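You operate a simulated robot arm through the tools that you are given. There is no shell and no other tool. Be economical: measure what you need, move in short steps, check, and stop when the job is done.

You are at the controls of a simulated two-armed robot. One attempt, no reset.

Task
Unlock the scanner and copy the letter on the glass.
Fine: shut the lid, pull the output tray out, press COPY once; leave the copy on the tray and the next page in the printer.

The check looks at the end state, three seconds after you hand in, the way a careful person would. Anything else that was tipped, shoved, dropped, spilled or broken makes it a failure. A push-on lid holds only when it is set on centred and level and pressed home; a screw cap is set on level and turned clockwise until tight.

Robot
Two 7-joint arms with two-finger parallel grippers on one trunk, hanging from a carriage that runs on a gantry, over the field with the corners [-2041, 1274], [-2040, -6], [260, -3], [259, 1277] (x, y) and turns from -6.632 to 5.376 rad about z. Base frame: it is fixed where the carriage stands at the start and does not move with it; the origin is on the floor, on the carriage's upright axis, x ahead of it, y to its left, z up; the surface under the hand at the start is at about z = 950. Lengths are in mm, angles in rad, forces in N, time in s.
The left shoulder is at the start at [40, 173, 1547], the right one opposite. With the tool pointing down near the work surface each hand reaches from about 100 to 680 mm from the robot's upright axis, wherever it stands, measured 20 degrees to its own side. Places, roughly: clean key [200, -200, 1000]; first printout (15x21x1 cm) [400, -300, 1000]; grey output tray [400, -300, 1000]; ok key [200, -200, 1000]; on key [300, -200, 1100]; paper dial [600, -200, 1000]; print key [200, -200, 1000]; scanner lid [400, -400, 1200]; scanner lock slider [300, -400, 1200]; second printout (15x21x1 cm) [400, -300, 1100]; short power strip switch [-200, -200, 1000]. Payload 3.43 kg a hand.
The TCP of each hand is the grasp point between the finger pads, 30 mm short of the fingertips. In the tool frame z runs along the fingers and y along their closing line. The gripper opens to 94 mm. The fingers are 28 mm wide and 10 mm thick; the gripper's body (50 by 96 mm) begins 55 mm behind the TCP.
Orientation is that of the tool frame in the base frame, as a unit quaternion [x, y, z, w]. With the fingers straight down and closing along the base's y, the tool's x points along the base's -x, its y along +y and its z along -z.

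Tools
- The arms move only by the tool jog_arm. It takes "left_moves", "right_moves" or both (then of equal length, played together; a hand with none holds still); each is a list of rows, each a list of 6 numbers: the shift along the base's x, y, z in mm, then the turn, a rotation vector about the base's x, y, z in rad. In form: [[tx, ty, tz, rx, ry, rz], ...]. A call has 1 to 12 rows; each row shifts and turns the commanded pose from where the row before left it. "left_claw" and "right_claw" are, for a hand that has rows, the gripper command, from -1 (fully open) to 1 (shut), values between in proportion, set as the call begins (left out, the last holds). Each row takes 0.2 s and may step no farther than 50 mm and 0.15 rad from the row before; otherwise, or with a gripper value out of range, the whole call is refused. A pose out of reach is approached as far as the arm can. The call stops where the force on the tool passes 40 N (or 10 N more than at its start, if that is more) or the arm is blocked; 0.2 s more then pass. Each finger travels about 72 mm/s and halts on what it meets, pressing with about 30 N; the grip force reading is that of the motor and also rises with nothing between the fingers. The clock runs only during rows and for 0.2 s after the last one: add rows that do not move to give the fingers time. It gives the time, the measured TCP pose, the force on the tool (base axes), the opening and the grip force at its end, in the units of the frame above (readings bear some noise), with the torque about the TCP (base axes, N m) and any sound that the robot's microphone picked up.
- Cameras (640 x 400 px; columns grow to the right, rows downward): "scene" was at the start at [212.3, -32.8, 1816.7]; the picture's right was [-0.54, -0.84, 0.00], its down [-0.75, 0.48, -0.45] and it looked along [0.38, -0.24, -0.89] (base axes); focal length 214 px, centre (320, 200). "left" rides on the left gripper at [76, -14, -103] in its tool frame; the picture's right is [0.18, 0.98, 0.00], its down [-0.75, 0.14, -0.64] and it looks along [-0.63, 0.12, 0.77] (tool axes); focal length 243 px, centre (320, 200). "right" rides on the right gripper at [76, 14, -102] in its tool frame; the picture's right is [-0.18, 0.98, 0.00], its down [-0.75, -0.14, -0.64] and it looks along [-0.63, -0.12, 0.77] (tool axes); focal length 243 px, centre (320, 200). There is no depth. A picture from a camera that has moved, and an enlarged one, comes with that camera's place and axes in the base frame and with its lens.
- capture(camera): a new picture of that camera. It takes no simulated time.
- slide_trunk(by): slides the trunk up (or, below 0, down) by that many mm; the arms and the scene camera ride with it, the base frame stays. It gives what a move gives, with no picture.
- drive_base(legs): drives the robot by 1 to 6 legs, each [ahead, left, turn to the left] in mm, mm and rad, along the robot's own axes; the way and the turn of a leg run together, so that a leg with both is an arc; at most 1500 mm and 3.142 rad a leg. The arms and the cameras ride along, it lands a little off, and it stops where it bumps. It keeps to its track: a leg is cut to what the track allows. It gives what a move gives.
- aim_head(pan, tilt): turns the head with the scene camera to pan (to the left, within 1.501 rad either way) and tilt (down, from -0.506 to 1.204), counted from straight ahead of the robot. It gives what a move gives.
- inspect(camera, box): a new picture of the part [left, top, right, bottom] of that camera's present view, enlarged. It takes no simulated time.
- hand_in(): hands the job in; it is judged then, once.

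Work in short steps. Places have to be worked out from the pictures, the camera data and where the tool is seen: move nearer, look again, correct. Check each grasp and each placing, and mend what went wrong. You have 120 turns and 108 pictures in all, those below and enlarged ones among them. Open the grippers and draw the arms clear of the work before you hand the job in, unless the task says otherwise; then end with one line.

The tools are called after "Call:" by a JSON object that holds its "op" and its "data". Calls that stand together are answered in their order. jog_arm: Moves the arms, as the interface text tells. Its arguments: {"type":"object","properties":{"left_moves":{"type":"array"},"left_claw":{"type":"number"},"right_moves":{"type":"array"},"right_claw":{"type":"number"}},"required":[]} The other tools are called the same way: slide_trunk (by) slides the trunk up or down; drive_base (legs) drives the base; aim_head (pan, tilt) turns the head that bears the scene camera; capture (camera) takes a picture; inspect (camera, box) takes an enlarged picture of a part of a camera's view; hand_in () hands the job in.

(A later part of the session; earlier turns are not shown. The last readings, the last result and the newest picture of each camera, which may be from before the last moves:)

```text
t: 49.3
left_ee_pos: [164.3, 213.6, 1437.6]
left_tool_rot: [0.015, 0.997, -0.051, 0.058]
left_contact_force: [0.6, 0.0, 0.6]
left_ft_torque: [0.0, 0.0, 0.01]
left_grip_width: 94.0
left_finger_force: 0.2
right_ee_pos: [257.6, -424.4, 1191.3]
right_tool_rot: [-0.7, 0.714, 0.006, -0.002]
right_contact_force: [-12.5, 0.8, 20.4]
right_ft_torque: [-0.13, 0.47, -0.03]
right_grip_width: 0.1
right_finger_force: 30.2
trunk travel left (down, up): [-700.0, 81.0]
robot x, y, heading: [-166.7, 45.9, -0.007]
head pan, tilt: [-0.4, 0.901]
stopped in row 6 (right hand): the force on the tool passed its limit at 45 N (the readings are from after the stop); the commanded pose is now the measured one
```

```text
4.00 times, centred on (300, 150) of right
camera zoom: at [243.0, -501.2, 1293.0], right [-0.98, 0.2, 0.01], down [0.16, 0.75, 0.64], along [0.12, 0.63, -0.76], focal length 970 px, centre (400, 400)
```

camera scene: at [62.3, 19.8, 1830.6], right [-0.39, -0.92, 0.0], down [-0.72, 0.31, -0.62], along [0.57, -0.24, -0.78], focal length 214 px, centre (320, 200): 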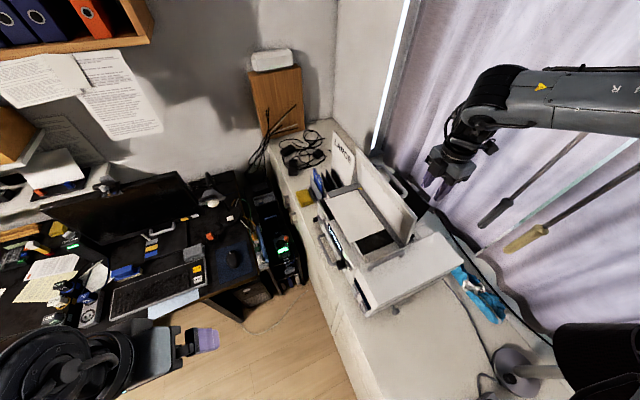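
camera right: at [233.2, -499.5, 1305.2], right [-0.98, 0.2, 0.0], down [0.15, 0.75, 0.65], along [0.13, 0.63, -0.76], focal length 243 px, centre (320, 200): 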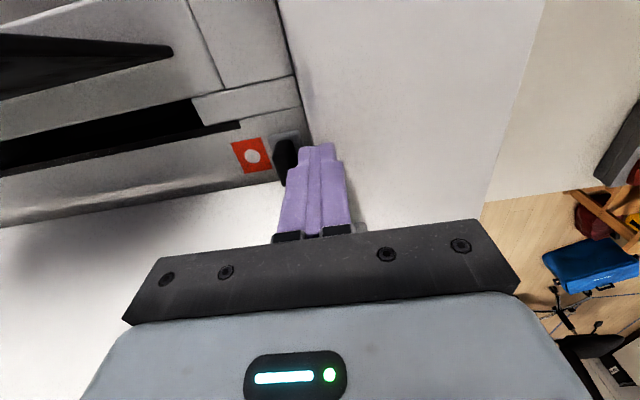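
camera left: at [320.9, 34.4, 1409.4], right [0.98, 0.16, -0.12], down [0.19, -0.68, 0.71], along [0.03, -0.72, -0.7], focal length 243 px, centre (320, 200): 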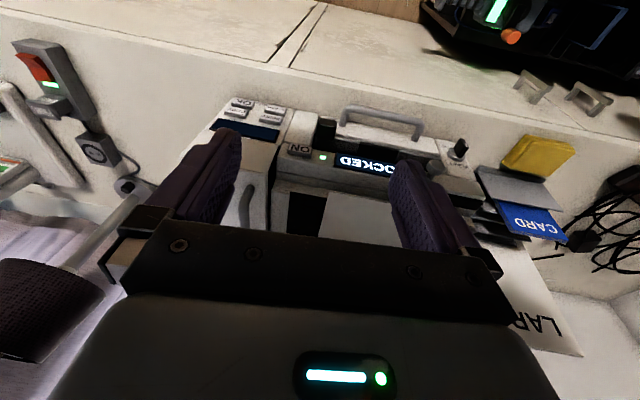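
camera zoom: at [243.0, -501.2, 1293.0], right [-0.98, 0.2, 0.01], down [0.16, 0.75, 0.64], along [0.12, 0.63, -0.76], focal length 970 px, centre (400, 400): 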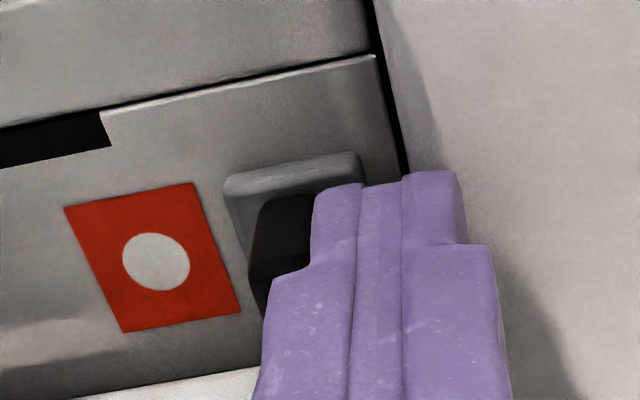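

It touched the box top (z reaction 20 N). Lift 3 mm and push again in +x.

Call:
{"op": "jog_arm", "data": {"right_moves": [[0, 0, 4, 0, 0, 0], [3, 0, 0, 0, 0, 0], [3, 0, 0, 0, 0, 0], [3, 0, 0, 0, 0, 0], [3, 0, 0, 0, 0, 0], [3, 0, 0, 0, 0, 0], [3, 0, 0, 0, 0, 0]]}}

Call:
{"op": "inspect", "data": {"camera": "right", "box": [220, 100, 380, 200]}}

```text
t: 50.9
left_ee_pos: [163.8, 214.6, 1438.1]
left_tool_rot: [0.014, 0.997, -0.05, 0.057]
left_contact_force: [-0.4, 0.6, 0.4]
left_ft_torque: [0.01, 0.0, 0.04]
left_grip_width: 93.8
left_finger_force: 0.1
right_ee_pos: [277.2, -423.6, 1195.4]
right_tool_rot: [-0.701, 0.713, 0.006, -0.001]
right_contact_force: [-0.2, -0.4, -0.3]
right_ft_torque: [0.0, -0.01, 0.02]
right_grip_width: 0.0
right_finger_force: 30.1
trunk travel left (down, up): [-700.0, 81.0]
robot x, y, heading: [-168.1, 49.8, -0.003]
head pan, tilt: [-0.4, 0.901]
```

```text
4.00 times, centred on (300, 150) of right
camera zoom: at [262.9, -500.3, 1296.3], right [-0.98, 0.2, 0.01], down [0.16, 0.75, 0.65], along [0.12, 0.63, -0.76], focal length 970 px, centre (400, 400)
```

zoom: 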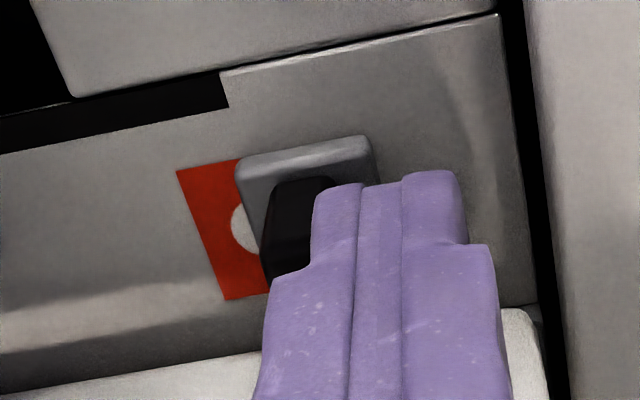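

It slides along +x. Continue until the red is covered / it stops.

Call:
{"op": "jog_arm", "data": {"right_moves": [[3, 0, 0, 0, 0, 0], [3, 0, 0, 0, 0, 0], [3, 0, 0, 0, 0, 0], [3, 0, 0, 0, 0, 0], [3, 0, 0, 0, 0, 0], [2, 0, 0, 0, 0, 0]]}}

Call:
{"op": "inspect", "data": {"camera": "right", "box": [220, 100, 380, 200]}}

```text
t: 52.3
left_ee_pos: [163.6, 213.2, 1437.8]
left_tool_rot: [0.014, 0.997, -0.049, 0.057]
left_contact_force: [0.6, -0.3, 0.7]
left_ft_torque: [-0.04, -0.02, 0.0]
left_grip_width: 93.8
left_finger_force: 0.1
right_ee_pos: [290.7, -423.4, 1193.8]
right_tool_rot: [-0.7, 0.714, 0.007, -0.003]
right_contact_force: [-12.9, 1.3, 6.1]
right_ft_torque: [0.1, 0.23, 0.19]
right_grip_width: 0.0
right_finger_force: 29.9
trunk travel left (down, up): [-700.0, 81.0]
robot x, y, heading: [-164.0, 49.1, -0.009]
head pan, tilt: [-0.4, 0.901]
```

```text
4.00 times, centred on (300, 150) of right
camera zoom: at [276.8, -500.4, 1295.7], right [-0.98, 0.2, 0.01], down [0.16, 0.75, 0.64], along [0.12, 0.63, -0.76], focal length 970 px, centre (400, 400)
```

zoom: 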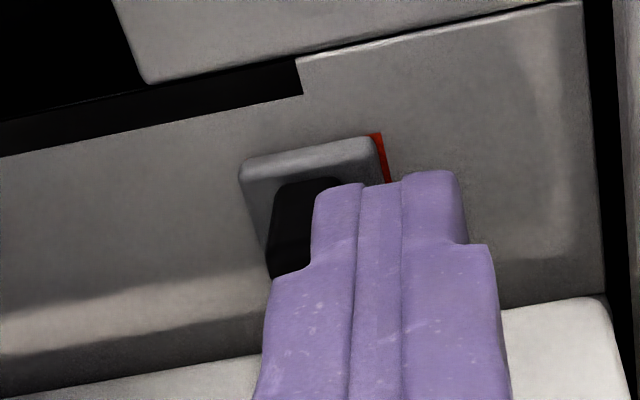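

It reached its end stop with the red covered. Withdraw up, then check the display.

Call:
{"op": "jog_arm", "data": {"right_moves": [[-6, 0, 0, 0, 0, 0], [-4, -4, 30, 0, 0, 0], [0, 0, 45, 0, 0, 0], [0, 0, 45, 0, 0, 0], [0, 0, 45, 0, 0, 0], [0, 0, 40, 0, 0, 0]]}}

Call:
{"op": "capture", "data": {"camera": "right"}}

Call:
{"op": "inspect", "data": {"camera": "scene", "box": [300, 160, 480, 320]}}

```text
t: 53.7
left_ee_pos: [164.1, 213.4, 1438.1]
left_tool_rot: [0.014, 0.997, -0.05, 0.057]
left_contact_force: [0.7, -0.8, -0.2]
left_ft_torque: [0.0, 0.01, 0.01]
left_grip_width: 94.2
left_finger_force: 0.0
right_ee_pos: [281.2, -428.5, 1403.7]
right_tool_rot: [-0.701, 0.713, 0.005, -0.002]
right_contact_force: [-0.1, 0.1, -0.6]
right_ft_torque: [-0.01, -0.02, -0.01]
right_grip_width: 0.2
right_finger_force: 30.7
trunk travel left (down, up): [-700.0, 81.0]
robot x, y, heading: [-164.2, 49.3, -0.006]
head pan, tilt: [-0.4, 0.901]
```

```text
70 pictures are left
camera right: at [266.7, -505.2, 1504.3], right [-0.98, 0.2, 0.01], down [0.16, 0.75, 0.65], along [0.12, 0.63, -0.76], focal length 243 px, centre (320, 200)
```

right: 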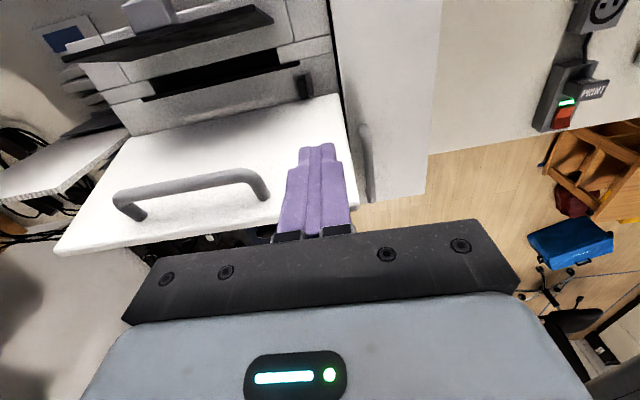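

```text
2.50 times, centred on (390, 240) of scene
camera zoom: at [62.0, 19.6, 1830.5], right [-0.39, -0.92, 0.0], down [-0.72, 0.31, -0.62], along [0.57, -0.25, -0.78], focal length 536 px, centre (145, 100)
```

zoom: 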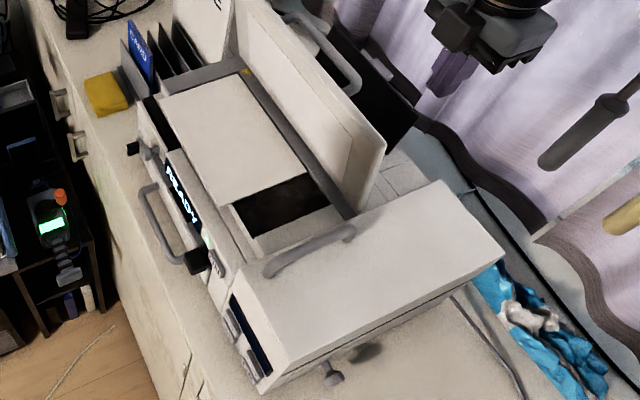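

Display now seems READY; slider is shifted. Next the lid: place closed fingers behind it at x≈305, tip z≈1300, and push +y.

Call:
{"op": "jog_arm", "data": {"right_moves": [[24, 0, 0, 0, 0, 0], [0, 0, -40, 0, 0, 0], [0, 0, -35, 0, 0, 0], [0, 12, 0, 0, 0, 0], [0, 12, 0, 0, 0, 0], [0, 12, 0, 0, 0, 0], [0, 10, 0, 0, 0, 0], [0, 10, 0, 0, 0, 0], [0, 10, 0, 0, 0, 0], [0, 10, -3, 0, 0, 0]]}}

Call:
{"op": "inspect", "data": {"camera": "scene", "box": [300, 130, 500, 320]}}

```text
t: 55.9
left_ee_pos: [164.5, 214.2, 1438.1]
left_tool_rot: [0.015, 0.997, -0.049, 0.057]
left_contact_force: [0.4, -0.1, 0.1]
left_ft_torque: [-0.01, 0.02, 0.02]
left_grip_width: 94.0
left_finger_force: 0.1
right_ee_pos: [307.9, -350.7, 1320.9]
right_tool_rot: [-0.701, 0.713, 0.004, -0.001]
right_contact_force: [0.3, 0.6, -0.4]
right_ft_torque: [0.02, 0.01, -0.01]
right_grip_width: 0.0
right_finger_force: 30.3
trunk travel left (down, up): [-700.0, 81.0]
robot x, y, heading: [-165.0, 47.6, -0.007]
head pan, tilt: [-0.4, 0.901]
```

```text
2.11 times, centred on (400, 225) of scene
camera zoom: at [62.0, 19.7, 1830.6], right [-0.39, -0.92, 0.0], down [-0.72, 0.31, -0.62], along [0.57, -0.25, -0.78], focal length 452 px, centre (152, 147)
```

zoom: 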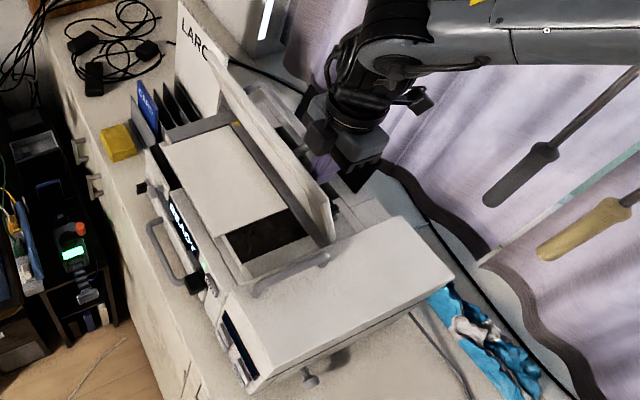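

The lid is starting to lean forward; continue along the arc.

Call:
{"op": "jog_arm", "data": {"right_moves": [[0, 10, -4, 0, 0, 0], [0, 10, -5, 0, 0, 0], [0, 10, -6, 0, 0, 0], [0, 10, -7, 0, 0, 0], [0, 10, -9, 0, 0, 0], [0, 9, -10, 0, 0, 0], [0, 8, -10, 0, 0, 0]]}}

Call:
{"op": "inspect", "data": {"camera": "scene", "box": [300, 130, 500, 320]}}

```text
t: 57.5
left_ee_pos: [163.6, 214.2, 1437.0]
left_tool_rot: [0.015, 0.997, -0.05, 0.057]
left_contact_force: [0.2, -0.2, 0.6]
left_ft_torque: [0.01, -0.02, 0.01]
left_grip_width: 94.1
left_finger_force: 0.0
right_ee_pos: [307.1, -283.3, 1270.4]
right_tool_rot: [-0.701, 0.713, 0.005, -0.001]
right_contact_force: [-0.3, -0.2, -1.0]
right_ft_torque: [0.02, -0.02, -0.02]
right_grip_width: 0.2
right_finger_force: 30.2
trunk travel left (down, up): [-700.0, 81.0]
robot x, y, heading: [-165.5, 50.7, -0.008]
head pan, tilt: [-0.4, 0.901]
```

```text
2.11 times, centred on (400, 225) of scene
camera zoom: at [61.9, 19.7, 1830.6], right [-0.39, -0.92, 0.0], down [-0.72, 0.31, -0.62], along [0.57, -0.25, -0.78], focal length 452 px, centre (152, 147)
```

zoom: 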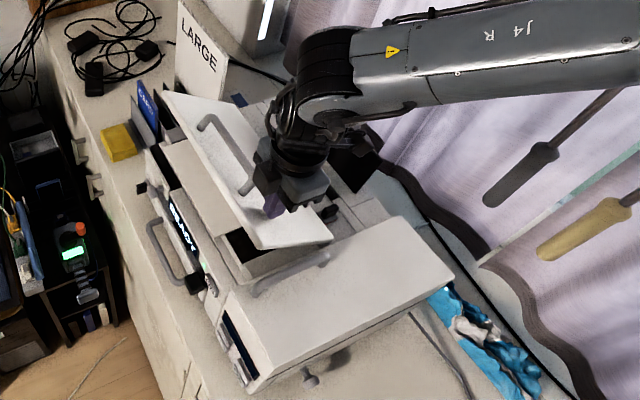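

Lid is moving down under the fingers. Continue the arc down.

Call:
{"op": "jog_arm", "data": {"right_moves": [[0, 7, -12, 0, 0, 0], [0, 5, -12, 0, 0, 0], [0, 4, -12, 0, 0, 0], [0, 3, -12, 0, 0, 0], [0, 3, -12, 0, 0, 0], [0, 2, -10, 0, 0, 0], [0, 2, -8, 0, 0, 0]]}}

Call:
{"op": "inspect", "data": {"camera": "scene", "box": [300, 130, 500, 320]}}

```text
t: 59.1
left_ee_pos: [164.6, 214.7, 1438.9]
left_tool_rot: [0.014, 0.997, -0.05, 0.057]
left_contact_force: [0.2, 0.7, -0.3]
left_ft_torque: [0.0, 0.0, -0.02]
left_grip_width: 93.9
left_finger_force: 0.0
right_ee_pos: [307.4, -259.5, 1193.0]
right_tool_rot: [-0.701, 0.713, 0.006, 0.0]
right_contact_force: [0.5, 0.3, 0.1]
right_ft_torque: [-0.01, 0.0, -0.02]
right_grip_width: 0.0
right_finger_force: 30.1
trunk travel left (down, up): [-700.0, 81.0]
robot x, y, heading: [-169.3, 50.7, -0.005]
head pan, tilt: [-0.4, 0.901]
```

```text
2.11 times, centred on (400, 225) of scene
camera zoom: at [61.9, 19.6, 1830.6], right [-0.39, -0.92, 0.0], down [-0.72, 0.31, -0.62], along [0.57, -0.25, -0.78], focal length 452 px, centre (152, 147)
```

zoom: 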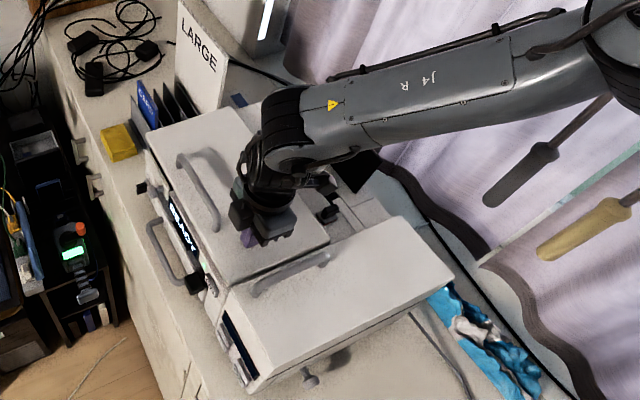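

Nearly shut. Press on down in small steps until firm contact.

Call:
{"op": "jog_arm", "data": {"right_moves": [[0, 0, -5, 0, 0, 0], [0, 0, -5, 0, 0, 0], [0, 0, -5, 0, 0, 0], [0, 0, -5, 0, 0, 0], [0, 0, -4, 0, 0, 0], [0, 0, -4, 0, 0, 0], [0, 0, -4, 0, 0, 0]]}}

Call:
{"op": "inspect", "data": {"camera": "scene", "box": [300, 130, 500, 320]}}

```text
t: 59.6
left_ee_pos: [163.5, 212.4, 1437.9]
left_tool_rot: [0.015, 0.997, -0.049, 0.057]
left_contact_force: [-0.4, 1.1, 0.6]
left_ft_torque: [-0.02, 0.01, 0.0]
left_grip_width: 93.9
left_finger_force: 0.0
right_ee_pos: [307.0, -258.6, 1191.5]
right_tool_rot: [-0.701, 0.713, 0.006, -0.001]
right_contact_force: [-6.1, -3.1, 18.5]
right_ft_torque: [-0.33, 0.13, -0.07]
right_grip_width: 0.1
right_finger_force: 30.2
trunk travel left (down, up): [-700.0, 81.0]
robot x, y, heading: [-166.6, 48.5, -0.003]
head pan, tilt: [-0.4, 0.901]
stopped in row 2 (right hand): the force on the tool passed its limit at 51 N (the readings are from after the stop); the commanded pose is now the measured one
```

```text
2.11 times, centred on (400, 225) of scene
camera zoom: at [61.8, 19.0, 1830.9], right [-0.4, -0.92, 0.0], down [-0.72, 0.31, -0.62], along [0.57, -0.25, -0.78], focal length 452 px, centre (152, 147)
```

zoom: 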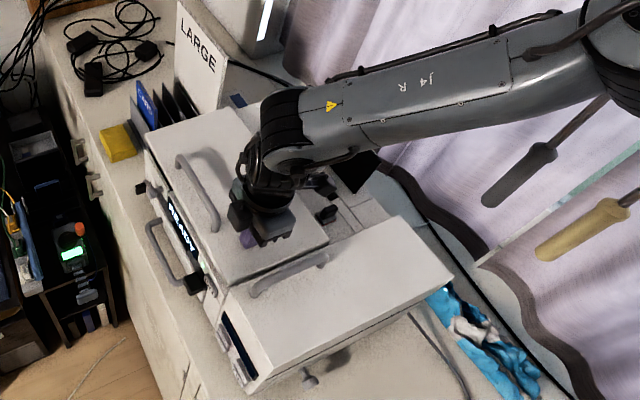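

Lid shut and display READY. Raise the right hand, turn it back to face +x, and bring it over the tray handle region to look.

Call:
{"op": "jog_arm", "data": {"right_moves": [[0, 0, 40, 0, 0, 0], [0, 0, 45, 0, 0, 0], [0, 0, 45, 0, 0, -0.1], [0, 10, 20, 0, 0, -0.147], [0, 15, 0, 0, 0, -0.147], [0, 15, 0, 0, 0, -0.147], [0, 15, 0, 0, 0, -0.147], [0, 15, 0, 0, 0, -0.147], [0, 15, 0, 0, 0, -0.147], [0, 15, 0, 0, 0, -0.147], [0, 10, 0, 0, 0, -0.147], [0, 0, 0, 0, 0, -0.147]]}}

Call:
{"op": "jog_arm", "data": {"right_moves": [[0, 0, 0, 0, 0, -0.147], [0, 0, 0, 0, 0, 0]]}}

Call:
{"op": "capture", "data": {"camera": "right"}}

Call:
{"op": "inspect", "data": {"camera": "scene", "box": [300, 190, 440, 320]}}

```text
t: 62.2
left_ee_pos: [165.9, 213.0, 1438.6]
left_tool_rot: [0.014, 0.997, -0.049, 0.057]
left_contact_force: [0.4, -0.3, 0.8]
left_ft_torque: [0.0, -0.01, 0.05]
left_grip_width: 93.9
left_finger_force: 0.2
right_ee_pos: [306.9, -146.8, 1339.8]
right_tool_rot: [-0.063, 0.998, 0.005, 0.004]
right_contact_force: [-0.1, 0.1, -0.4]
right_ft_torque: [-0.01, -0.01, 0.02]
right_grip_width: 0.1
right_finger_force: 29.7
trunk travel left (down, up): [-700.0, 81.0]
robot x, y, heading: [-166.7, 47.3, -0.002]
head pan, tilt: [-0.4, 0.901]
```

```text
t: 62.8
left_ee_pos: [165.2, 213.9, 1438.7]
left_tool_rot: [0.014, 0.997, -0.05, 0.057]
left_contact_force: [-0.1, -0.1, 0.9]
left_ft_torque: [0.02, 0.03, -0.01]
left_grip_width: 93.7
left_finger_force: 0.0
right_ee_pos: [308.1, -147.8, 1338.4]
right_tool_rot: [0.009, 1.0, 0.005, 0.004]
right_contact_force: [0.9, 0.3, -0.8]
right_ft_torque: [-0.02, 0.0, 0.0]
right_grip_width: 0.1
right_finger_force: 30.4
trunk travel left (down, up): [-700.0, 81.0]
robot x, y, heading: [-166.8, 52.9, -0.01]
head pan, tilt: [-0.4, 0.901]
```

```text
64 pictures are left
camera right: at [231.1, -133.1, 1441.3], right [0.2, 0.98, 0.01], down [0.75, -0.16, 0.65], along [0.64, -0.12, -0.76], focal length 243 px, centre (320, 200)
```

right: 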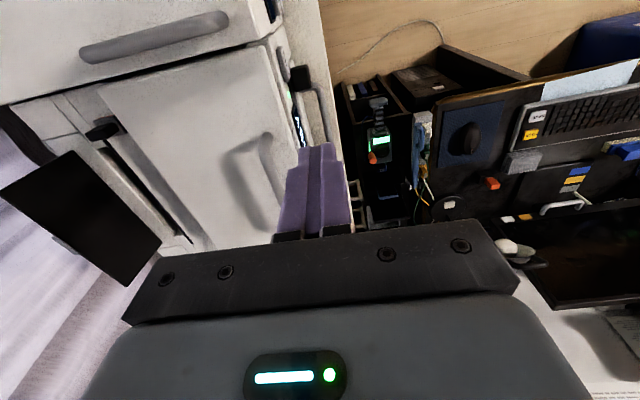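

```text
3.08 times, centred on (370, 255) of scene
camera zoom: at [61.8, 19.6, 1830.6], right [-0.4, -0.92, 0.0], down [-0.72, 0.31, -0.62], along [0.57, -0.25, -0.78], focal length 660 px, centre (166, 31)
```

zoom: 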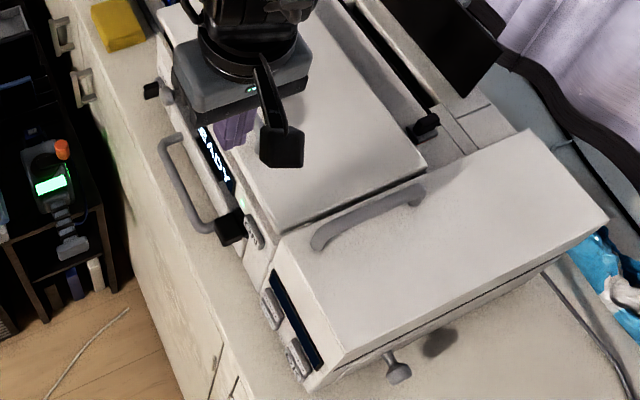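

I want a front close view of the tray and black block. Turn the right hand to face -y in front of the printer.

Call:
{"op": "jog_arm", "data": {"right_moves": [[0, 14, -5, 0, 0, -0.143], [0, 14, -5, 0, 0, -0.143], [0, 14, -5, 0, 0, -0.143], [0, 14, -5, 0, 0, -0.143], [0, 14, -5, 0, 0, -0.143], [0, 14, -5, 0, 0, -0.143], [0, 14, -5, 0, 0, -0.143], [0, 14, -5, 0, 0, -0.143], [0, 14, -5, 0, 0, -0.143], [0, 14, -5, 0, 0, -0.143], [0, 0, 0, 0, 0, -0.141]]}}

Call:
{"op": "capture", "data": {"camera": "right"}}

```text
t: 65.2
left_ee_pos: [163.5, 213.6, 1438.0]
left_tool_rot: [0.015, 0.997, -0.05, 0.057]
left_contact_force: [0.1, 0.0, 0.0]
left_ft_torque: [-0.04, -0.01, -0.01]
left_grip_width: 94.1
left_finger_force: 0.2
right_ee_pos: [430.3, -481.5, 1397.9]
right_tool_rot: [0.685, 0.729, 0.011, 0.008]
right_contact_force: [0.6, -0.2, 0.6]
right_ft_torque: [-0.01, -0.03, 0.0]
right_grip_width: 0.0
right_finger_force: 29.5
right hand out of reach, approached as far as the arm can: row 2, 3, 4, 5, 6, 7, 8, 9, 10, 11
trunk travel left (down, up): [-700.0, 81.0]
robot x, y, heading: [-163.5, 48.1, -0.008]
head pan, tilt: [-0.4, 0.901]
```

```text
62 pictures are left
camera right: at [437.8, -406.2, 1500.3], right [0.99, -0.12, 0.03], down [-0.11, -0.76, 0.64], along [-0.06, -0.63, -0.77], focal length 243 px, centre (320, 200)
```

right: 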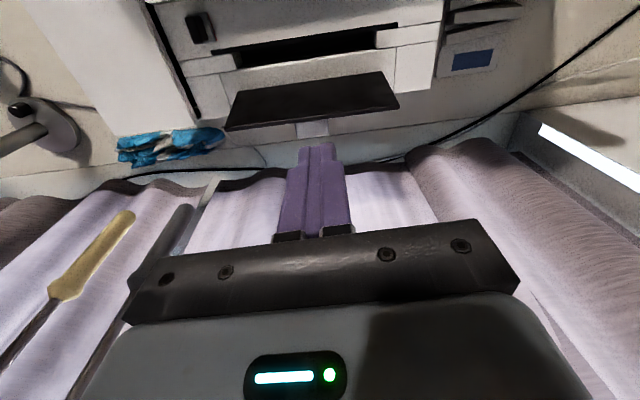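

The arm fell back to a different solution at (430,-481), still clear and high. I rotate back to face +x (with extra height) and return above the tray front.

Call:
{"op": "jog_arm", "data": {"right_moves": [[0, -30, 50, 0, 0, 0.143], [0, -30, 20, 0, 0, 0.143], [0, -30, 0, 0, 0, 0.143], [0, -30, 0, 0, 0, 0.143], [0, -20, 0, 0, 0, 0.143], [0, 0, 0, 0, 0, 0.143], [0, 0, 0, 0, 0, 0.143], [0, 0, 0, 0, 0, 0.143], [0, 0, 0, 0, 0, 0.143], [0, 0, 0, 0, 0, 0.143], [0, 0, 0, 0, 0, 0.14], [0, 0, 0, 0, 0, 0]]}}

Call:
{"op": "capture", "data": {"camera": "scene"}}

```text
refused: row 1 steps farther than a row can; nothing moved
```

```text
61 pictures are left
camera scene: at [61.7, 19.2, 1830.6], right [-0.4, -0.92, 0.0], down [-0.72, 0.31, -0.62], along [0.57, -0.25, -0.78], focal length 214 px, centre (320, 200)
```

scene: 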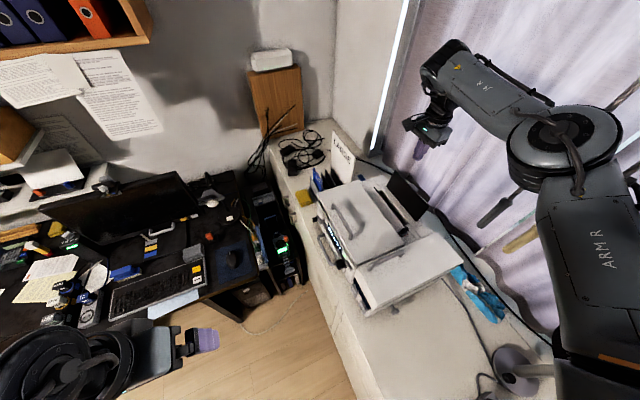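

Reissue with a smaller first step.

Call:
{"op": "jog_arm", "data": {"right_moves": [[0, -20, 40, 0, 0, 0.143], [0, -30, 30, 0, 0, 0.143], [0, -30, 0, 0, 0, 0.143], [0, -30, 0, 0, 0, 0.143], [0, -30, 0, 0, 0, 0.143], [0, 0, 0, 0, 0, 0.143], [0, 0, 0, 0, 0, 0.143], [0, 0, 0, 0, 0, 0.143], [0, 0, 0, 0, 0, 0.143], [0, 0, 0, 0, 0, 0.143], [0, 0, 0, 0, 0, 0.14], [0, 0, 0, 0, 0, 0]]}}

Call:
{"op": "capture", "data": {"camera": "right"}}

```text
t: 67.8
left_ee_pos: [162.9, 214.1, 1438.4]
left_tool_rot: [0.014, 0.997, -0.05, 0.057]
left_contact_force: [-0.1, -0.2, 0.4]
left_ft_torque: [-0.03, 0.0, 0.01]
left_grip_width: 93.9
left_finger_force: 0.0
right_ee_pos: [399.5, -614.5, 1401.9]
right_tool_rot: [-0.024, 1.0, 0.009, 0.0]
right_contact_force: [-0.1, 0.3, -0.1]
right_ft_torque: [0.0, 0.0, -0.01]
right_grip_width: 0.0
right_finger_force: 30.3
right hand out of reach, approached as far as the arm can: row 1, 2, 3, 4
trunk travel left (down, up): [-700.0, 81.0]
robot x, y, heading: [-165.1, 48.6, -0.009]
head pan, tilt: [-0.4, 0.901]
```

```text
60 pictures are left
camera right: at [322.7, -605.5, 1503.8], right [0.14, 0.99, 0.02], down [0.76, -0.12, 0.64], along [0.64, -0.07, -0.77], focal length 243 px, centre (320, 200)
```

right: 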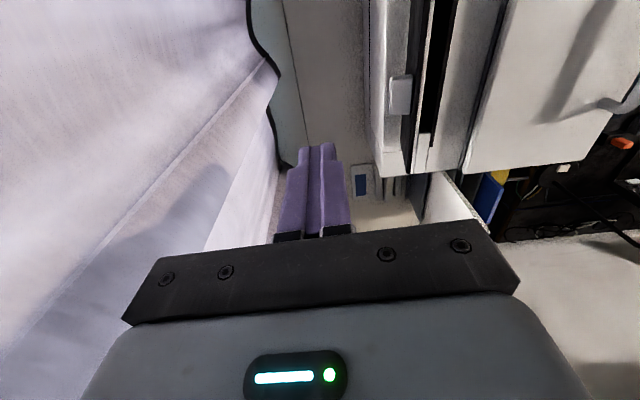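

The commanded pose tracks the reached one. Hand is near the curtain; bring it back to about (330,-140,1400).

Call:
{"op": "jog_arm", "data": {"right_moves": [[-7, 47, 0, 0, 0, 0], [-7, 47, 0, 0, 0, 0], [-7, 47, 0, 0, 0, 0], [-7, 47, 0, 0, 0, 0], [-7, 47, 0, 0, 0, 0], [-7, 47, 0, 0, 0, 0], [-7, 47, 0, 0, 0, 0], [-7, 47, 0, 0, 0, 0], [-7, 47, 0, 0, 0, 0], [-7, 47, 0, 0, 0, 0]]}}

Call:
{"op": "capture", "data": {"camera": "right"}}

```text
t: 70.0
left_ee_pos: [162.9, 213.6, 1438.7]
left_tool_rot: [0.013, 0.997, -0.049, 0.057]
left_contact_force: [-0.4, -0.4, 0.5]
left_ft_torque: [0.0, 0.03, 0.0]
left_grip_width: 94.3
left_finger_force: 0.0
right_ee_pos: [328.4, -145.2, 1400.7]
right_tool_rot: [-0.022, 1.0, 0.009, 0.002]
right_contact_force: [-0.2, 0.0, 0.8]
right_ft_torque: [0.01, -0.03, 0.02]
right_grip_width: 0.0
right_finger_force: 30.4
trunk travel left (down, up): [-700.0, 81.0]
robot x, y, heading: [-164.8, 46.9, -0.009]
head pan, tilt: [-0.4, 0.901]
```

```text
59 pictures are left
camera right: at [251.5, -135.2, 1502.7], right [0.14, 0.99, 0.02], down [0.76, -0.12, 0.64], along [0.64, -0.08, -0.77], focal length 243 px, centre (320, 200)
```

right: 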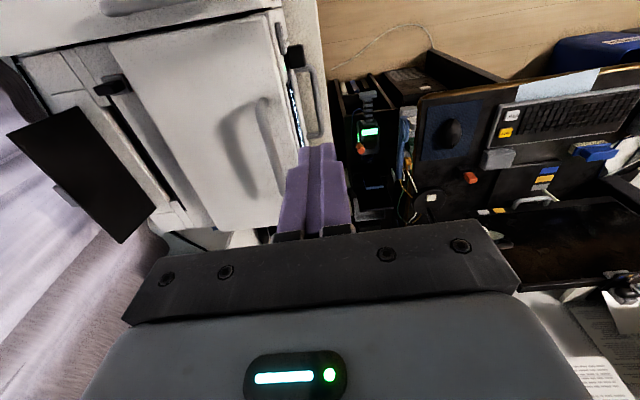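

Call:
{"op": "inspect", "data": {"camera": "right", "box": [230, 0, 390, 160]}}

Call:
{"op": "inspect", "data": {"camera": "scene", "box": [300, 190, 400, 320]}}

```text
2.50 times, centred on (310, 80) of right
camera zoom: at [251.5, -135.2, 1502.7], right [0.14, 0.99, 0.02], down [0.76, -0.12, 0.64], along [0.64, -0.08, -0.77], focal length 606 px, centre (345, 500)
```

zoom: 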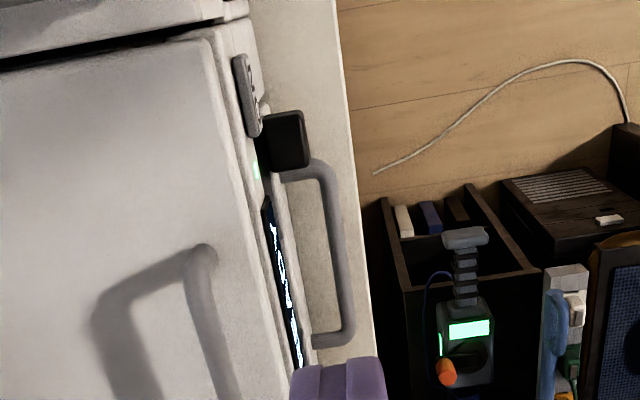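

```text
3.08 times, centred on (350, 255) of scene
camera zoom: at [61.7, 19.6, 1830.6], right [-0.4, -0.92, 0.0], down [-0.72, 0.31, -0.62], along [0.57, -0.25, -0.78], focal length 660 px, centre (228, 31)
```

zoom: 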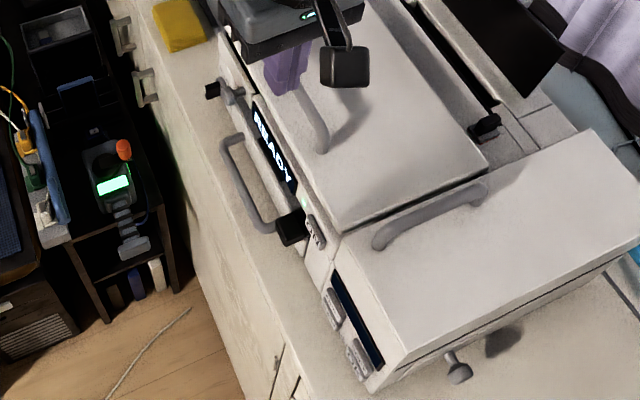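

The handle bar runs x≈346–484 at y≈-155, z≈1006, with a ~20 mm gap behind it. I'll drive 80 mm ahead, tilt the hand 0.35 rad about x, open to ~60 mm, and slot the back finger behind the bar.

Call:
{"op": "drive_base", "data": {"legs": [[85, 0, 0]]}}

Call:
{"op": "jog_arm", "data": {"right_moves": [[0, 10, -40, -0.12, 0, 0.02], [0, 10, -40, -0.12, 0, 0.02], [0, 10, -40, -0.11, 0, 0], [0, 0, -40, 0, 0, 0], [0, 0, -40, 0, 0, 0], [0, 0, -40, 0, 0, 0]], "right_claw": -0.277}}

Call:
{"op": "capture", "data": {"camera": "right"}}

Call:
{"op": "capture", "data": {"camera": "scene"}}

```text
t: 71.0
left_ee_pos: [251.0, 213.2, 1437.3]
left_tool_rot: [0.015, 0.997, -0.05, 0.057]
left_contact_force: [0.6, 1.0, -0.2]
left_ft_torque: [0.01, -0.03, 0.02]
left_grip_width: 94.0
left_finger_force: 0.1
right_ee_pos: [414.4, -144.2, 1399.9]
right_tool_rot: [-0.022, 1.0, 0.009, 0.001]
right_contact_force: [-0.9, -0.5, -0.3]
right_ft_torque: [0.0, -0.02, -0.02]
right_grip_width: 0.2
right_finger_force: 29.9
trunk travel left (down, up): [-700.0, 81.0]
robot x, y, heading: [-76.9, 49.9, -0.002]
head pan, tilt: [-0.4, 0.901]
```

```text
t: 72.3
left_ee_pos: [252.0, 213.6, 1438.6]
left_tool_rot: [0.016, 0.997, -0.051, 0.057]
left_contact_force: [0.7, -0.3, 0.7]
left_ft_torque: [0.02, 0.02, 0.01]
left_grip_width: 94.1
left_finger_force: 0.0
right_ee_pos: [346.6, -236.6, 1239.1]
right_tool_rot: [-0.045, 0.986, -0.16, 0.0]
right_contact_force: [-3.8, 2.1, 15.3]
right_ft_torque: [0.4, -0.07, -0.04]
right_grip_width: 59.0
right_finger_force: 0.0
right hand out of reach, approached as far as the arm can: row 1, 2, 3, 4, 5, 6
trunk travel left (down, up): [-700.0, 81.0]
robot x, y, heading: [-75.9, 46.9, -0.009]
head pan, tilt: [-0.4, 0.901]
stopped in row 6 (right hand): the force on the tool passed its limit at 92 N (the readings are from after the stop); the commanded pose is now the measured one
```

```text
56 pictures are left
camera right: at [268.2, -198.7, 1331.7], right [0.1, 0.94, -0.31], down [0.75, 0.13, 0.64], along [0.65, -0.3, -0.7], focal length 243 px, centre (320, 200)
```

right: 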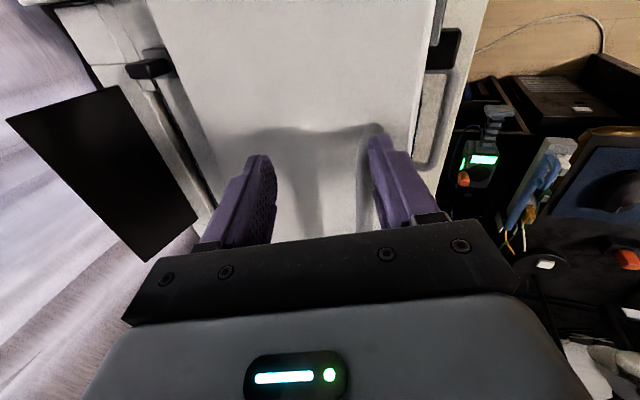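

```text
55 pictures are left
camera scene: at [148.4, 18.7, 1830.8], right [-0.4, -0.92, 0.0], down [-0.72, 0.31, -0.62], along [0.57, -0.25, -0.78], focal length 214 px, centre (320, 200)
```

scene: 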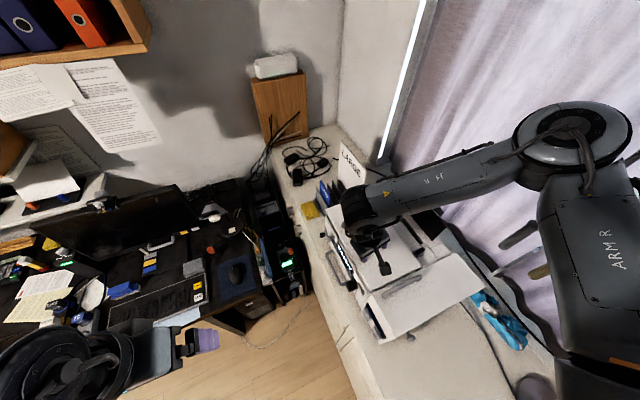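

The arm couldn't tilt there and strayed onto the lid handle. Lift straight up, undo the tilt, and check nothing shifted.

Call:
{"op": "jog_arm", "data": {"right_moves": [[0, 0, 20, 0, 0, 0], [0, 0, 40, 0, 0, 0], [0, 0, 40, 0, 0, 0], [0, 0, 40, 0.12, 0, 0], [0, 0, 20, 0.12, 0, 0], [0, 0, 0, 0.1, 0, 0]], "right_claw": -1}}

Call:
{"op": "capture", "data": {"camera": "right"}}

Call:
{"op": "inspect", "data": {"camera": "scene", "box": [310, 180, 450, 350]}}

```text
t: 73.7
left_ee_pos: [250.7, 212.8, 1437.8]
left_tool_rot: [0.015, 0.997, -0.049, 0.056]
left_contact_force: [-0.3, -0.5, 0.3]
left_ft_torque: [-0.01, 0.04, 0.04]
left_grip_width: 93.9
left_finger_force: 0.1
right_ee_pos: [344.8, -236.1, 1397.1]
right_tool_rot: [-0.043, 0.999, 0.009, 0.007]
right_contact_force: [-0.4, 0.1, 0.0]
right_ft_torque: [-0.01, 0.02, 0.0]
right_grip_width: 93.9
right_finger_force: 0.1
trunk travel left (down, up): [-700.0, 81.0]
robot x, y, heading: [-79.9, 48.7, -0.006]
head pan, tilt: [-0.4, 0.901]
```

```text
54 pictures are left
camera right: at [268.3, -231.2, 1498.1], right [0.1, 0.99, 0.02], down [0.75, -0.09, 0.65], along [0.65, -0.05, -0.76], focal length 243 px, centre (320, 200)
```

right: 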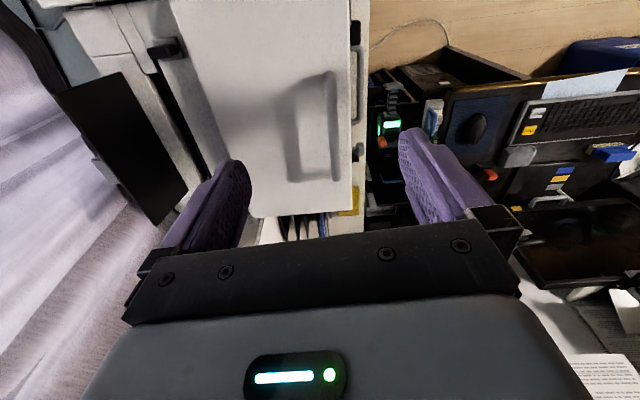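

```text
2.35 times, centred on (380, 265) of scene
camera zoom: at [148.4, 18.8, 1830.6], right [-0.4, -0.92, 0.0], down [-0.72, 0.31, -0.62], along [0.57, -0.25, -0.78], focal length 505 px, centre (179, 47)
```

zoom: 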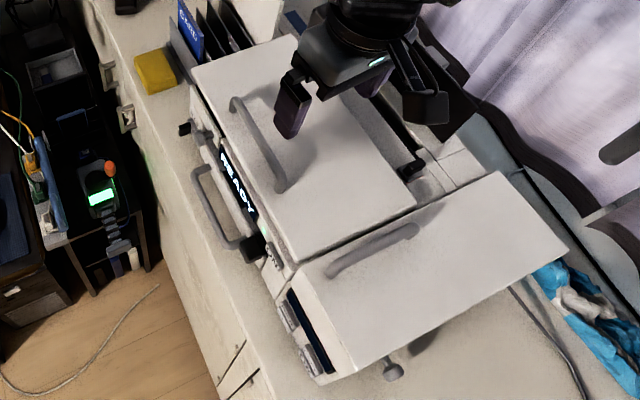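

Nothing displaced; READY still shown. Reposition the base to a comfortable reach (20° to the right side) for the tray.

Call:
{"op": "drive_base", "data": {"legs": [[-85, 40, 0]]}}

Call:
{"op": "jog_arm", "data": {"right_moves": [[30, 16, 0, 0, 0, -0.043], [30, 16, 0, 0, 0, -0.043], [30, 16, 0, 0, 0, 0], [30, 16, 0, 0, 0, 0], [30, 12, 0, 0, 0, 0], [0, 0, 0, 0, 0, 0]]}}

```text
t: 74.8
left_ee_pos: [164.3, 253.1, 1438.4]
left_tool_rot: [0.015, 0.997, -0.05, 0.057]
left_contact_force: [-0.2, 0.4, -0.2]
left_ft_torque: [0.01, -0.01, 0.02]
left_grip_width: 93.8
left_finger_force: 0.1
right_ee_pos: [260.2, -195.3, 1395.9]
right_tool_rot: [-0.044, 0.999, 0.008, 0.007]
right_contact_force: [-0.4, 0.4, 0.1]
right_ft_torque: [-0.01, 0.01, -0.03]
right_grip_width: 93.8
right_finger_force: 0.0
trunk travel left (down, up): [-700.0, 81.0]
robot x, y, heading: [-166.6, 87.1, -0.004]
head pan, tilt: [-0.4, 0.901]
```

```text
t: 76.2
left_ee_pos: [164.7, 254.0, 1437.7]
left_tool_rot: [0.015, 0.997, -0.049, 0.057]
left_contact_force: [0.7, 1.1, 0.1]
left_ft_torque: [-0.01, -0.01, -0.01]
left_grip_width: 94.0
left_finger_force: 0.0
right_ee_pos: [379.6, -139.5, 1388.4]
right_tool_rot: [0.0, 1.0, 0.009, 0.008]
right_contact_force: [-0.6, 0.8, -0.6]
right_ft_torque: [-0.03, -0.02, 0.01]
right_grip_width: 94.0
right_finger_force: 0.0
right hand out of reach, approached as far as the arm can: row 4, 5
trunk travel left (down, up): [-700.0, 81.0]
robot x, y, heading: [-166.2, 88.4, -0.005]
head pan, tilt: [-0.4, 0.901]
```

Limited at that height; lower down should be easier. Shift to y≈-118 and descend to z≈1150.

Call:
{"op": "jog_arm", "data": {"right_moves": [[0, 20, -20, 0, 0, 0], [5, 2, -40, 0, 0, 0], [5, 0, -40, 0, 0, 0], [5, 0, -40, 0, 0, 0], [5, 0, -40, 0, 0, 0], [5, 0, -40, 0, 0, 0], [0, 0, 0, 0, 0, 0]]}}

Call:
{"op": "capture", "data": {"camera": "right"}}

```text
t: 77.6
left_ee_pos: [164.9, 254.4, 1438.7]
left_tool_rot: [0.016, 0.997, -0.05, 0.057]
left_contact_force: [0.3, -0.1, -0.1]
left_ft_torque: [-0.01, -0.02, -0.02]
left_grip_width: 94.0
left_finger_force: 0.1
right_ee_pos: [348.2, -163.8, 1232.0]
right_tool_rot: [0.001, 1.0, 0.01, 0.01]
right_contact_force: [-1.8, 0.3, 10.2]
right_ft_torque: [-0.54, -0.02, -0.13]
right_grip_width: 93.9
right_finger_force: 0.1
right hand out of reach, approached as far as the arm can: row 1, 2, 3, 4, 5, 6
trunk travel left (down, up): [-700.0, 81.0]
robot x, y, heading: [-167.5, 87.8, -0.006]
head pan, tilt: [-0.4, 0.901]
stopped in row 6 (right hand): the force on the tool passed its limit at 60 N (the readings are from after the stop); the commanded pose is now the measured one
```

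```text
52 pictures are left
camera right: at [270.3, -152.7, 1332.6], right [0.18, 0.98, 0.02], down [0.74, -0.15, 0.66], along [0.65, -0.1, -0.76], focal length 243 px, centre (320, 200)
```

right: 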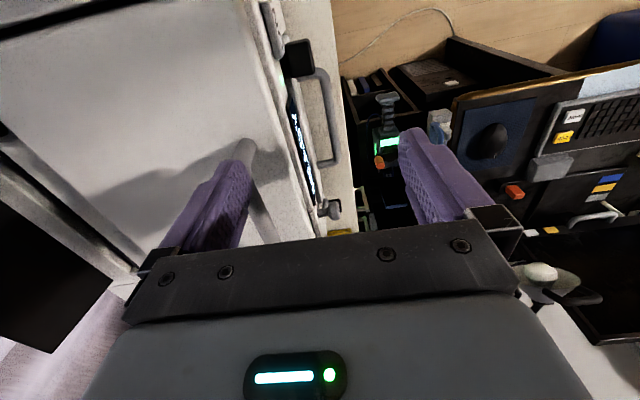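

The back finger touched the lid handle again; this arm posture is unfavourable. Raise, then move the base to (-40, 300), where the target lies further to the right like the slider work did.

Call:
{"op": "jog_arm", "data": {"right_moves": [[0, 0, 20, 0, 0, 0], [0, 0, 40, 0, 0, 0], [0, 0, 40, 0, 0, 0], [0, 0, 40, 0, 0, 0], [0, 0, 30, 0, 0, 0]]}}

Call:
{"op": "drive_base", "data": {"legs": [[0, 215, 0], [125, 0, 0]]}}

Call:
{"op": "aim_head", "data": {"pan": -0.8, "tilt": 0.9}}

Call:
{"op": "capture", "data": {"camera": "scene"}}

```text
t: 78.8
left_ee_pos: [164.5, 253.8, 1438.3]
left_tool_rot: [0.015, 0.997, -0.05, 0.057]
left_contact_force: [0.4, -0.1, 0.1]
left_ft_torque: [0.0, -0.02, 0.01]
left_grip_width: 94.2
left_finger_force: 0.0
right_ee_pos: [347.7, -164.1, 1399.8]
right_tool_rot: [0.001, 1.0, 0.01, 0.009]
right_contact_force: [0.3, 0.2, -0.3]
right_ft_torque: [0.01, -0.03, -0.03]
right_grip_width: 94.2
right_finger_force: 0.0
trunk travel left (down, up): [-700.0, 81.0]
robot x, y, heading: [-164.4, 87.1, -0.007]
head pan, tilt: [-0.4, 0.901]
```

```text
t: 81.3
left_ee_pos: [290.4, 473.8, 1437.6]
left_tool_rot: [0.015, 0.997, -0.049, 0.057]
left_contact_force: [0.4, -0.5, -0.3]
left_ft_torque: [-0.01, 0.03, 0.0]
left_grip_width: 94.3
left_finger_force: 0.1
right_ee_pos: [473.7, 55.4, 1399.1]
right_tool_rot: [0.0, 1.0, 0.01, 0.009]
right_contact_force: [0.3, -0.1, 0.0]
right_ft_torque: [-0.02, 0.01, 0.0]
right_grip_width: 93.9
right_finger_force: 0.1
trunk travel left (down, up): [-700.0, 81.0]
robot x, y, heading: [-39.8, 307.9, -0.006]
head pan, tilt: [-0.4, 0.901]
```

```text
t: 82.2
left_ee_pos: [290.7, 474.8, 1439.4]
left_tool_rot: [0.014, 0.997, -0.049, 0.057]
left_contact_force: [-0.5, 0.2, 0.7]
left_ft_torque: [0.01, -0.01, -0.03]
left_grip_width: 93.9
left_finger_force: 0.1
right_ee_pos: [474.4, 56.5, 1397.7]
right_tool_rot: [0.0, 1.0, 0.01, 0.01]
right_contact_force: [0.5, 0.2, 0.9]
right_ft_torque: [0.01, 0.0, -0.01]
right_grip_width: 94.0
right_finger_force: 0.1
trunk travel left (down, up): [-700.0, 81.0]
robot x, y, heading: [-42.0, 312.5, -0.004]
head pan, tilt: [-0.799, 0.901]
```

```text
51 pictures are left
camera scene: at [171.5, 254.7, 1830.6], right [-0.72, -0.69, 0.0], down [-0.54, 0.56, -0.62], along [0.43, -0.45, -0.78], focal length 214 px, centre (320, 200)
```

scene: 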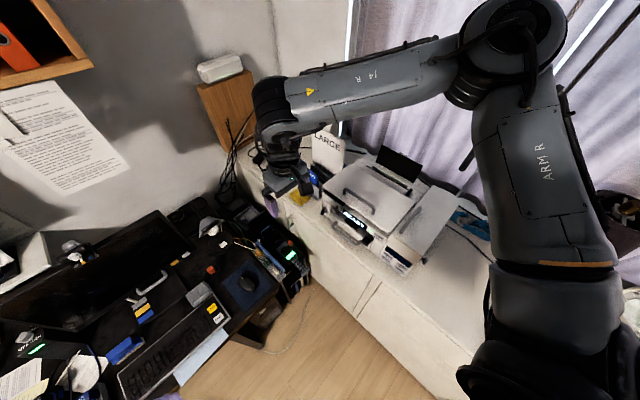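

Good posture. Move the hand to above (415,-119) at the same height.

Call:
{"op": "jog_arm", "data": {"right_moves": [[-12, -35, 0, 0, 0, 0], [-12, -35, 0, 0, 0, 0], [-12, -35, 0, 0, 0, 0], [-12, -35, 0, 0, 0, 0], [-11, -35, 0, 0, 0, 0], [0, 0, -40, 0, 0, 0]]}}

Call:
{"op": "capture", "data": {"camera": "right"}}

Call:
{"op": "inspect", "data": {"camera": "scene", "box": [290, 150, 450, 280]}}

```text
t: 83.6
left_ee_pos: [289.6, 473.7, 1437.3]
left_tool_rot: [0.015, 0.997, -0.049, 0.057]
left_contact_force: [0.2, -0.4, -0.3]
left_ft_torque: [0.01, 0.0, 0.01]
left_grip_width: 94.0
left_finger_force: 0.1
right_ee_pos: [413.4, -118.8, 1358.7]
right_tool_rot: [-0.001, 1.0, 0.011, 0.01]
right_contact_force: [0.7, -0.3, 0.2]
right_ft_torque: [0.04, 0.04, -0.01]
right_grip_width: 94.0
right_finger_force: 0.0
trunk travel left (down, up): [-700.0, 81.0]
robot x, y, heading: [-36.8, 310.0, -0.008]
head pan, tilt: [-0.799, 0.901]
```

```text
50 pictures are left
camera right: at [336.4, -107.4, 1458.6], right [0.18, 0.98, 0.02], down [0.74, -0.15, 0.65], along [0.65, -0.1, -0.76], focal length 243 px, centre (320, 200)
```

right: 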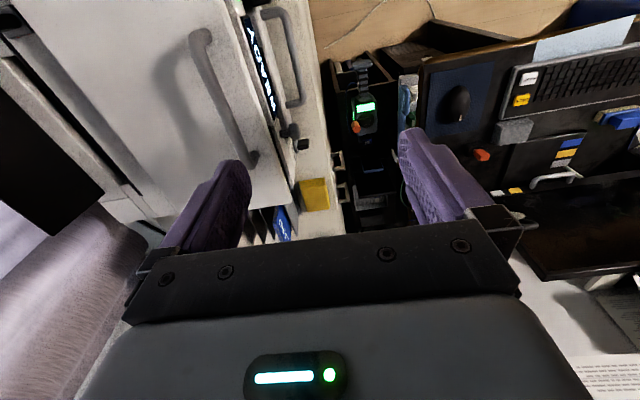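

```text
3.08 times, centred on (370, 215) of scene
camera zoom: at [171.5, 254.7, 1830.6], right [-0.72, -0.69, 0.0], down [-0.54, 0.57, -0.62], along [0.43, -0.45, -0.78], focal length 660 px, centre (166, 154)
```

zoom: 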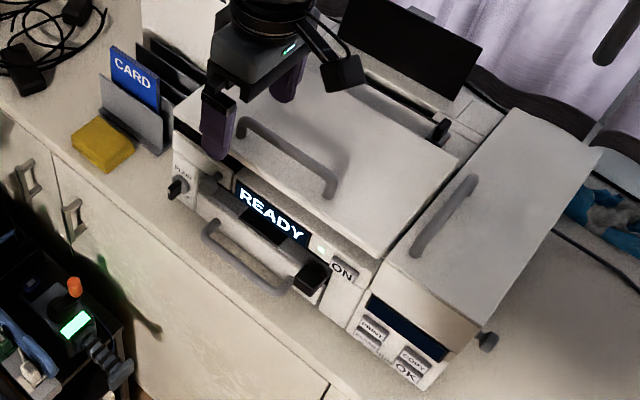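

Excellent reach and view now. Zoom the right camera onto the handle for a precise gap estimate.

Call:
{"op": "inspect", "data": {"camera": "right", "box": [220, 0, 340, 160]}}

```text
2.50 times, centred on (280, 80) of right
camera zoom: at [336.4, -107.4, 1458.6], right [0.18, 0.98, 0.02], down [0.74, -0.15, 0.65], along [0.65, -0.1, -0.76], focal length 606 px, centre (420, 500)
```

zoom: 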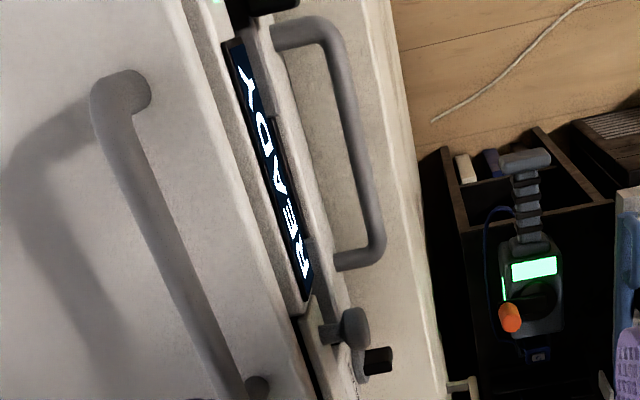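

Bar y≈-159…-146, ledge at ≈-180; the finger (10 mm) fits at y≈-169.5, i.e. TCP y≈-118. Descend to z≈1070 and check.

Call:
{"op": "jog_arm", "data": {"right_moves": [[0, 0, -40, 0, 0, 0], [0, 0, -40, 0, 0, 0], [0, 0, -40, 0, 0, 0], [0, 0, -40, 0, 0, 0], [0, 0, -40, 0, 0, 0], [0, 0, -40, 0, 0, 0], [0, 0, -40, 0, 0, 0], [0, 0, 0, 0, 0, 0]]}}

Call:
{"op": "capture", "data": {"camera": "right"}}

Call:
{"op": "inspect", "data": {"camera": "scene", "box": [310, 180, 410, 270]}}

```text
t: 85.4
left_ee_pos: [290.4, 474.1, 1438.9]
left_tool_rot: [0.016, 0.997, -0.049, 0.057]
left_contact_force: [0.3, 0.8, -0.2]
left_ft_torque: [0.01, -0.01, 0.01]
left_grip_width: 94.0
left_finger_force: 0.2
right_ee_pos: [403.4, -120.6, 1104.6]
right_tool_rot: [-0.001, 1.0, 0.009, 0.009]
right_contact_force: [0.1, 0.5, 0.4]
right_ft_torque: [0.02, -0.01, 0.0]
right_grip_width: 94.2
right_finger_force: 0.0
right hand out of reach, approached as far as the arm can: row 7
trunk travel left (down, up): [-700.0, 81.0]
robot x, y, heading: [-44.1, 307.3, -0.011]
head pan, tilt: [-0.799, 0.901]
```

```text
47 pictures are left
camera right: at [325.0, -108.0, 1205.0], right [0.18, 0.98, 0.02], down [0.74, -0.15, 0.65], along [0.65, -0.1, -0.76], focal length 243 px, centre (320, 200)
```

right: 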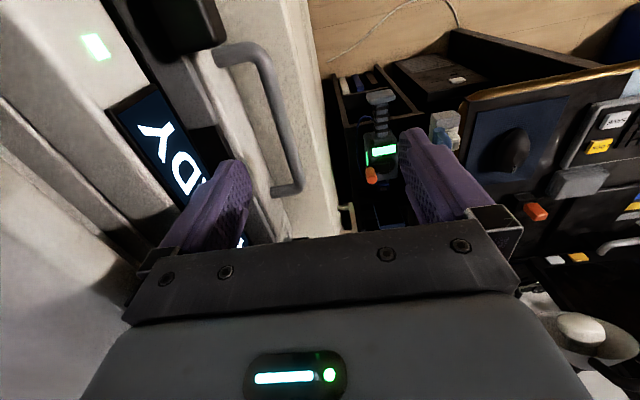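

```text
4.44 times, centred on (360, 225) of scene
camera zoom: at [171.4, 254.7, 1830.6], right [-0.72, -0.69, 0.0], down [-0.54, 0.57, -0.62], along [0.43, -0.45, -0.78], focal length 953 px, centre (142, 89)
```

zoom: 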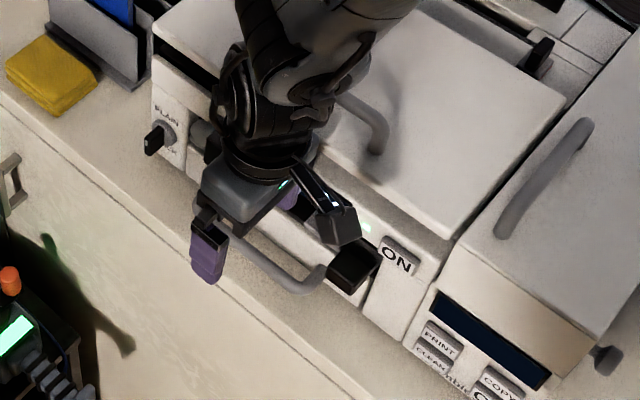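

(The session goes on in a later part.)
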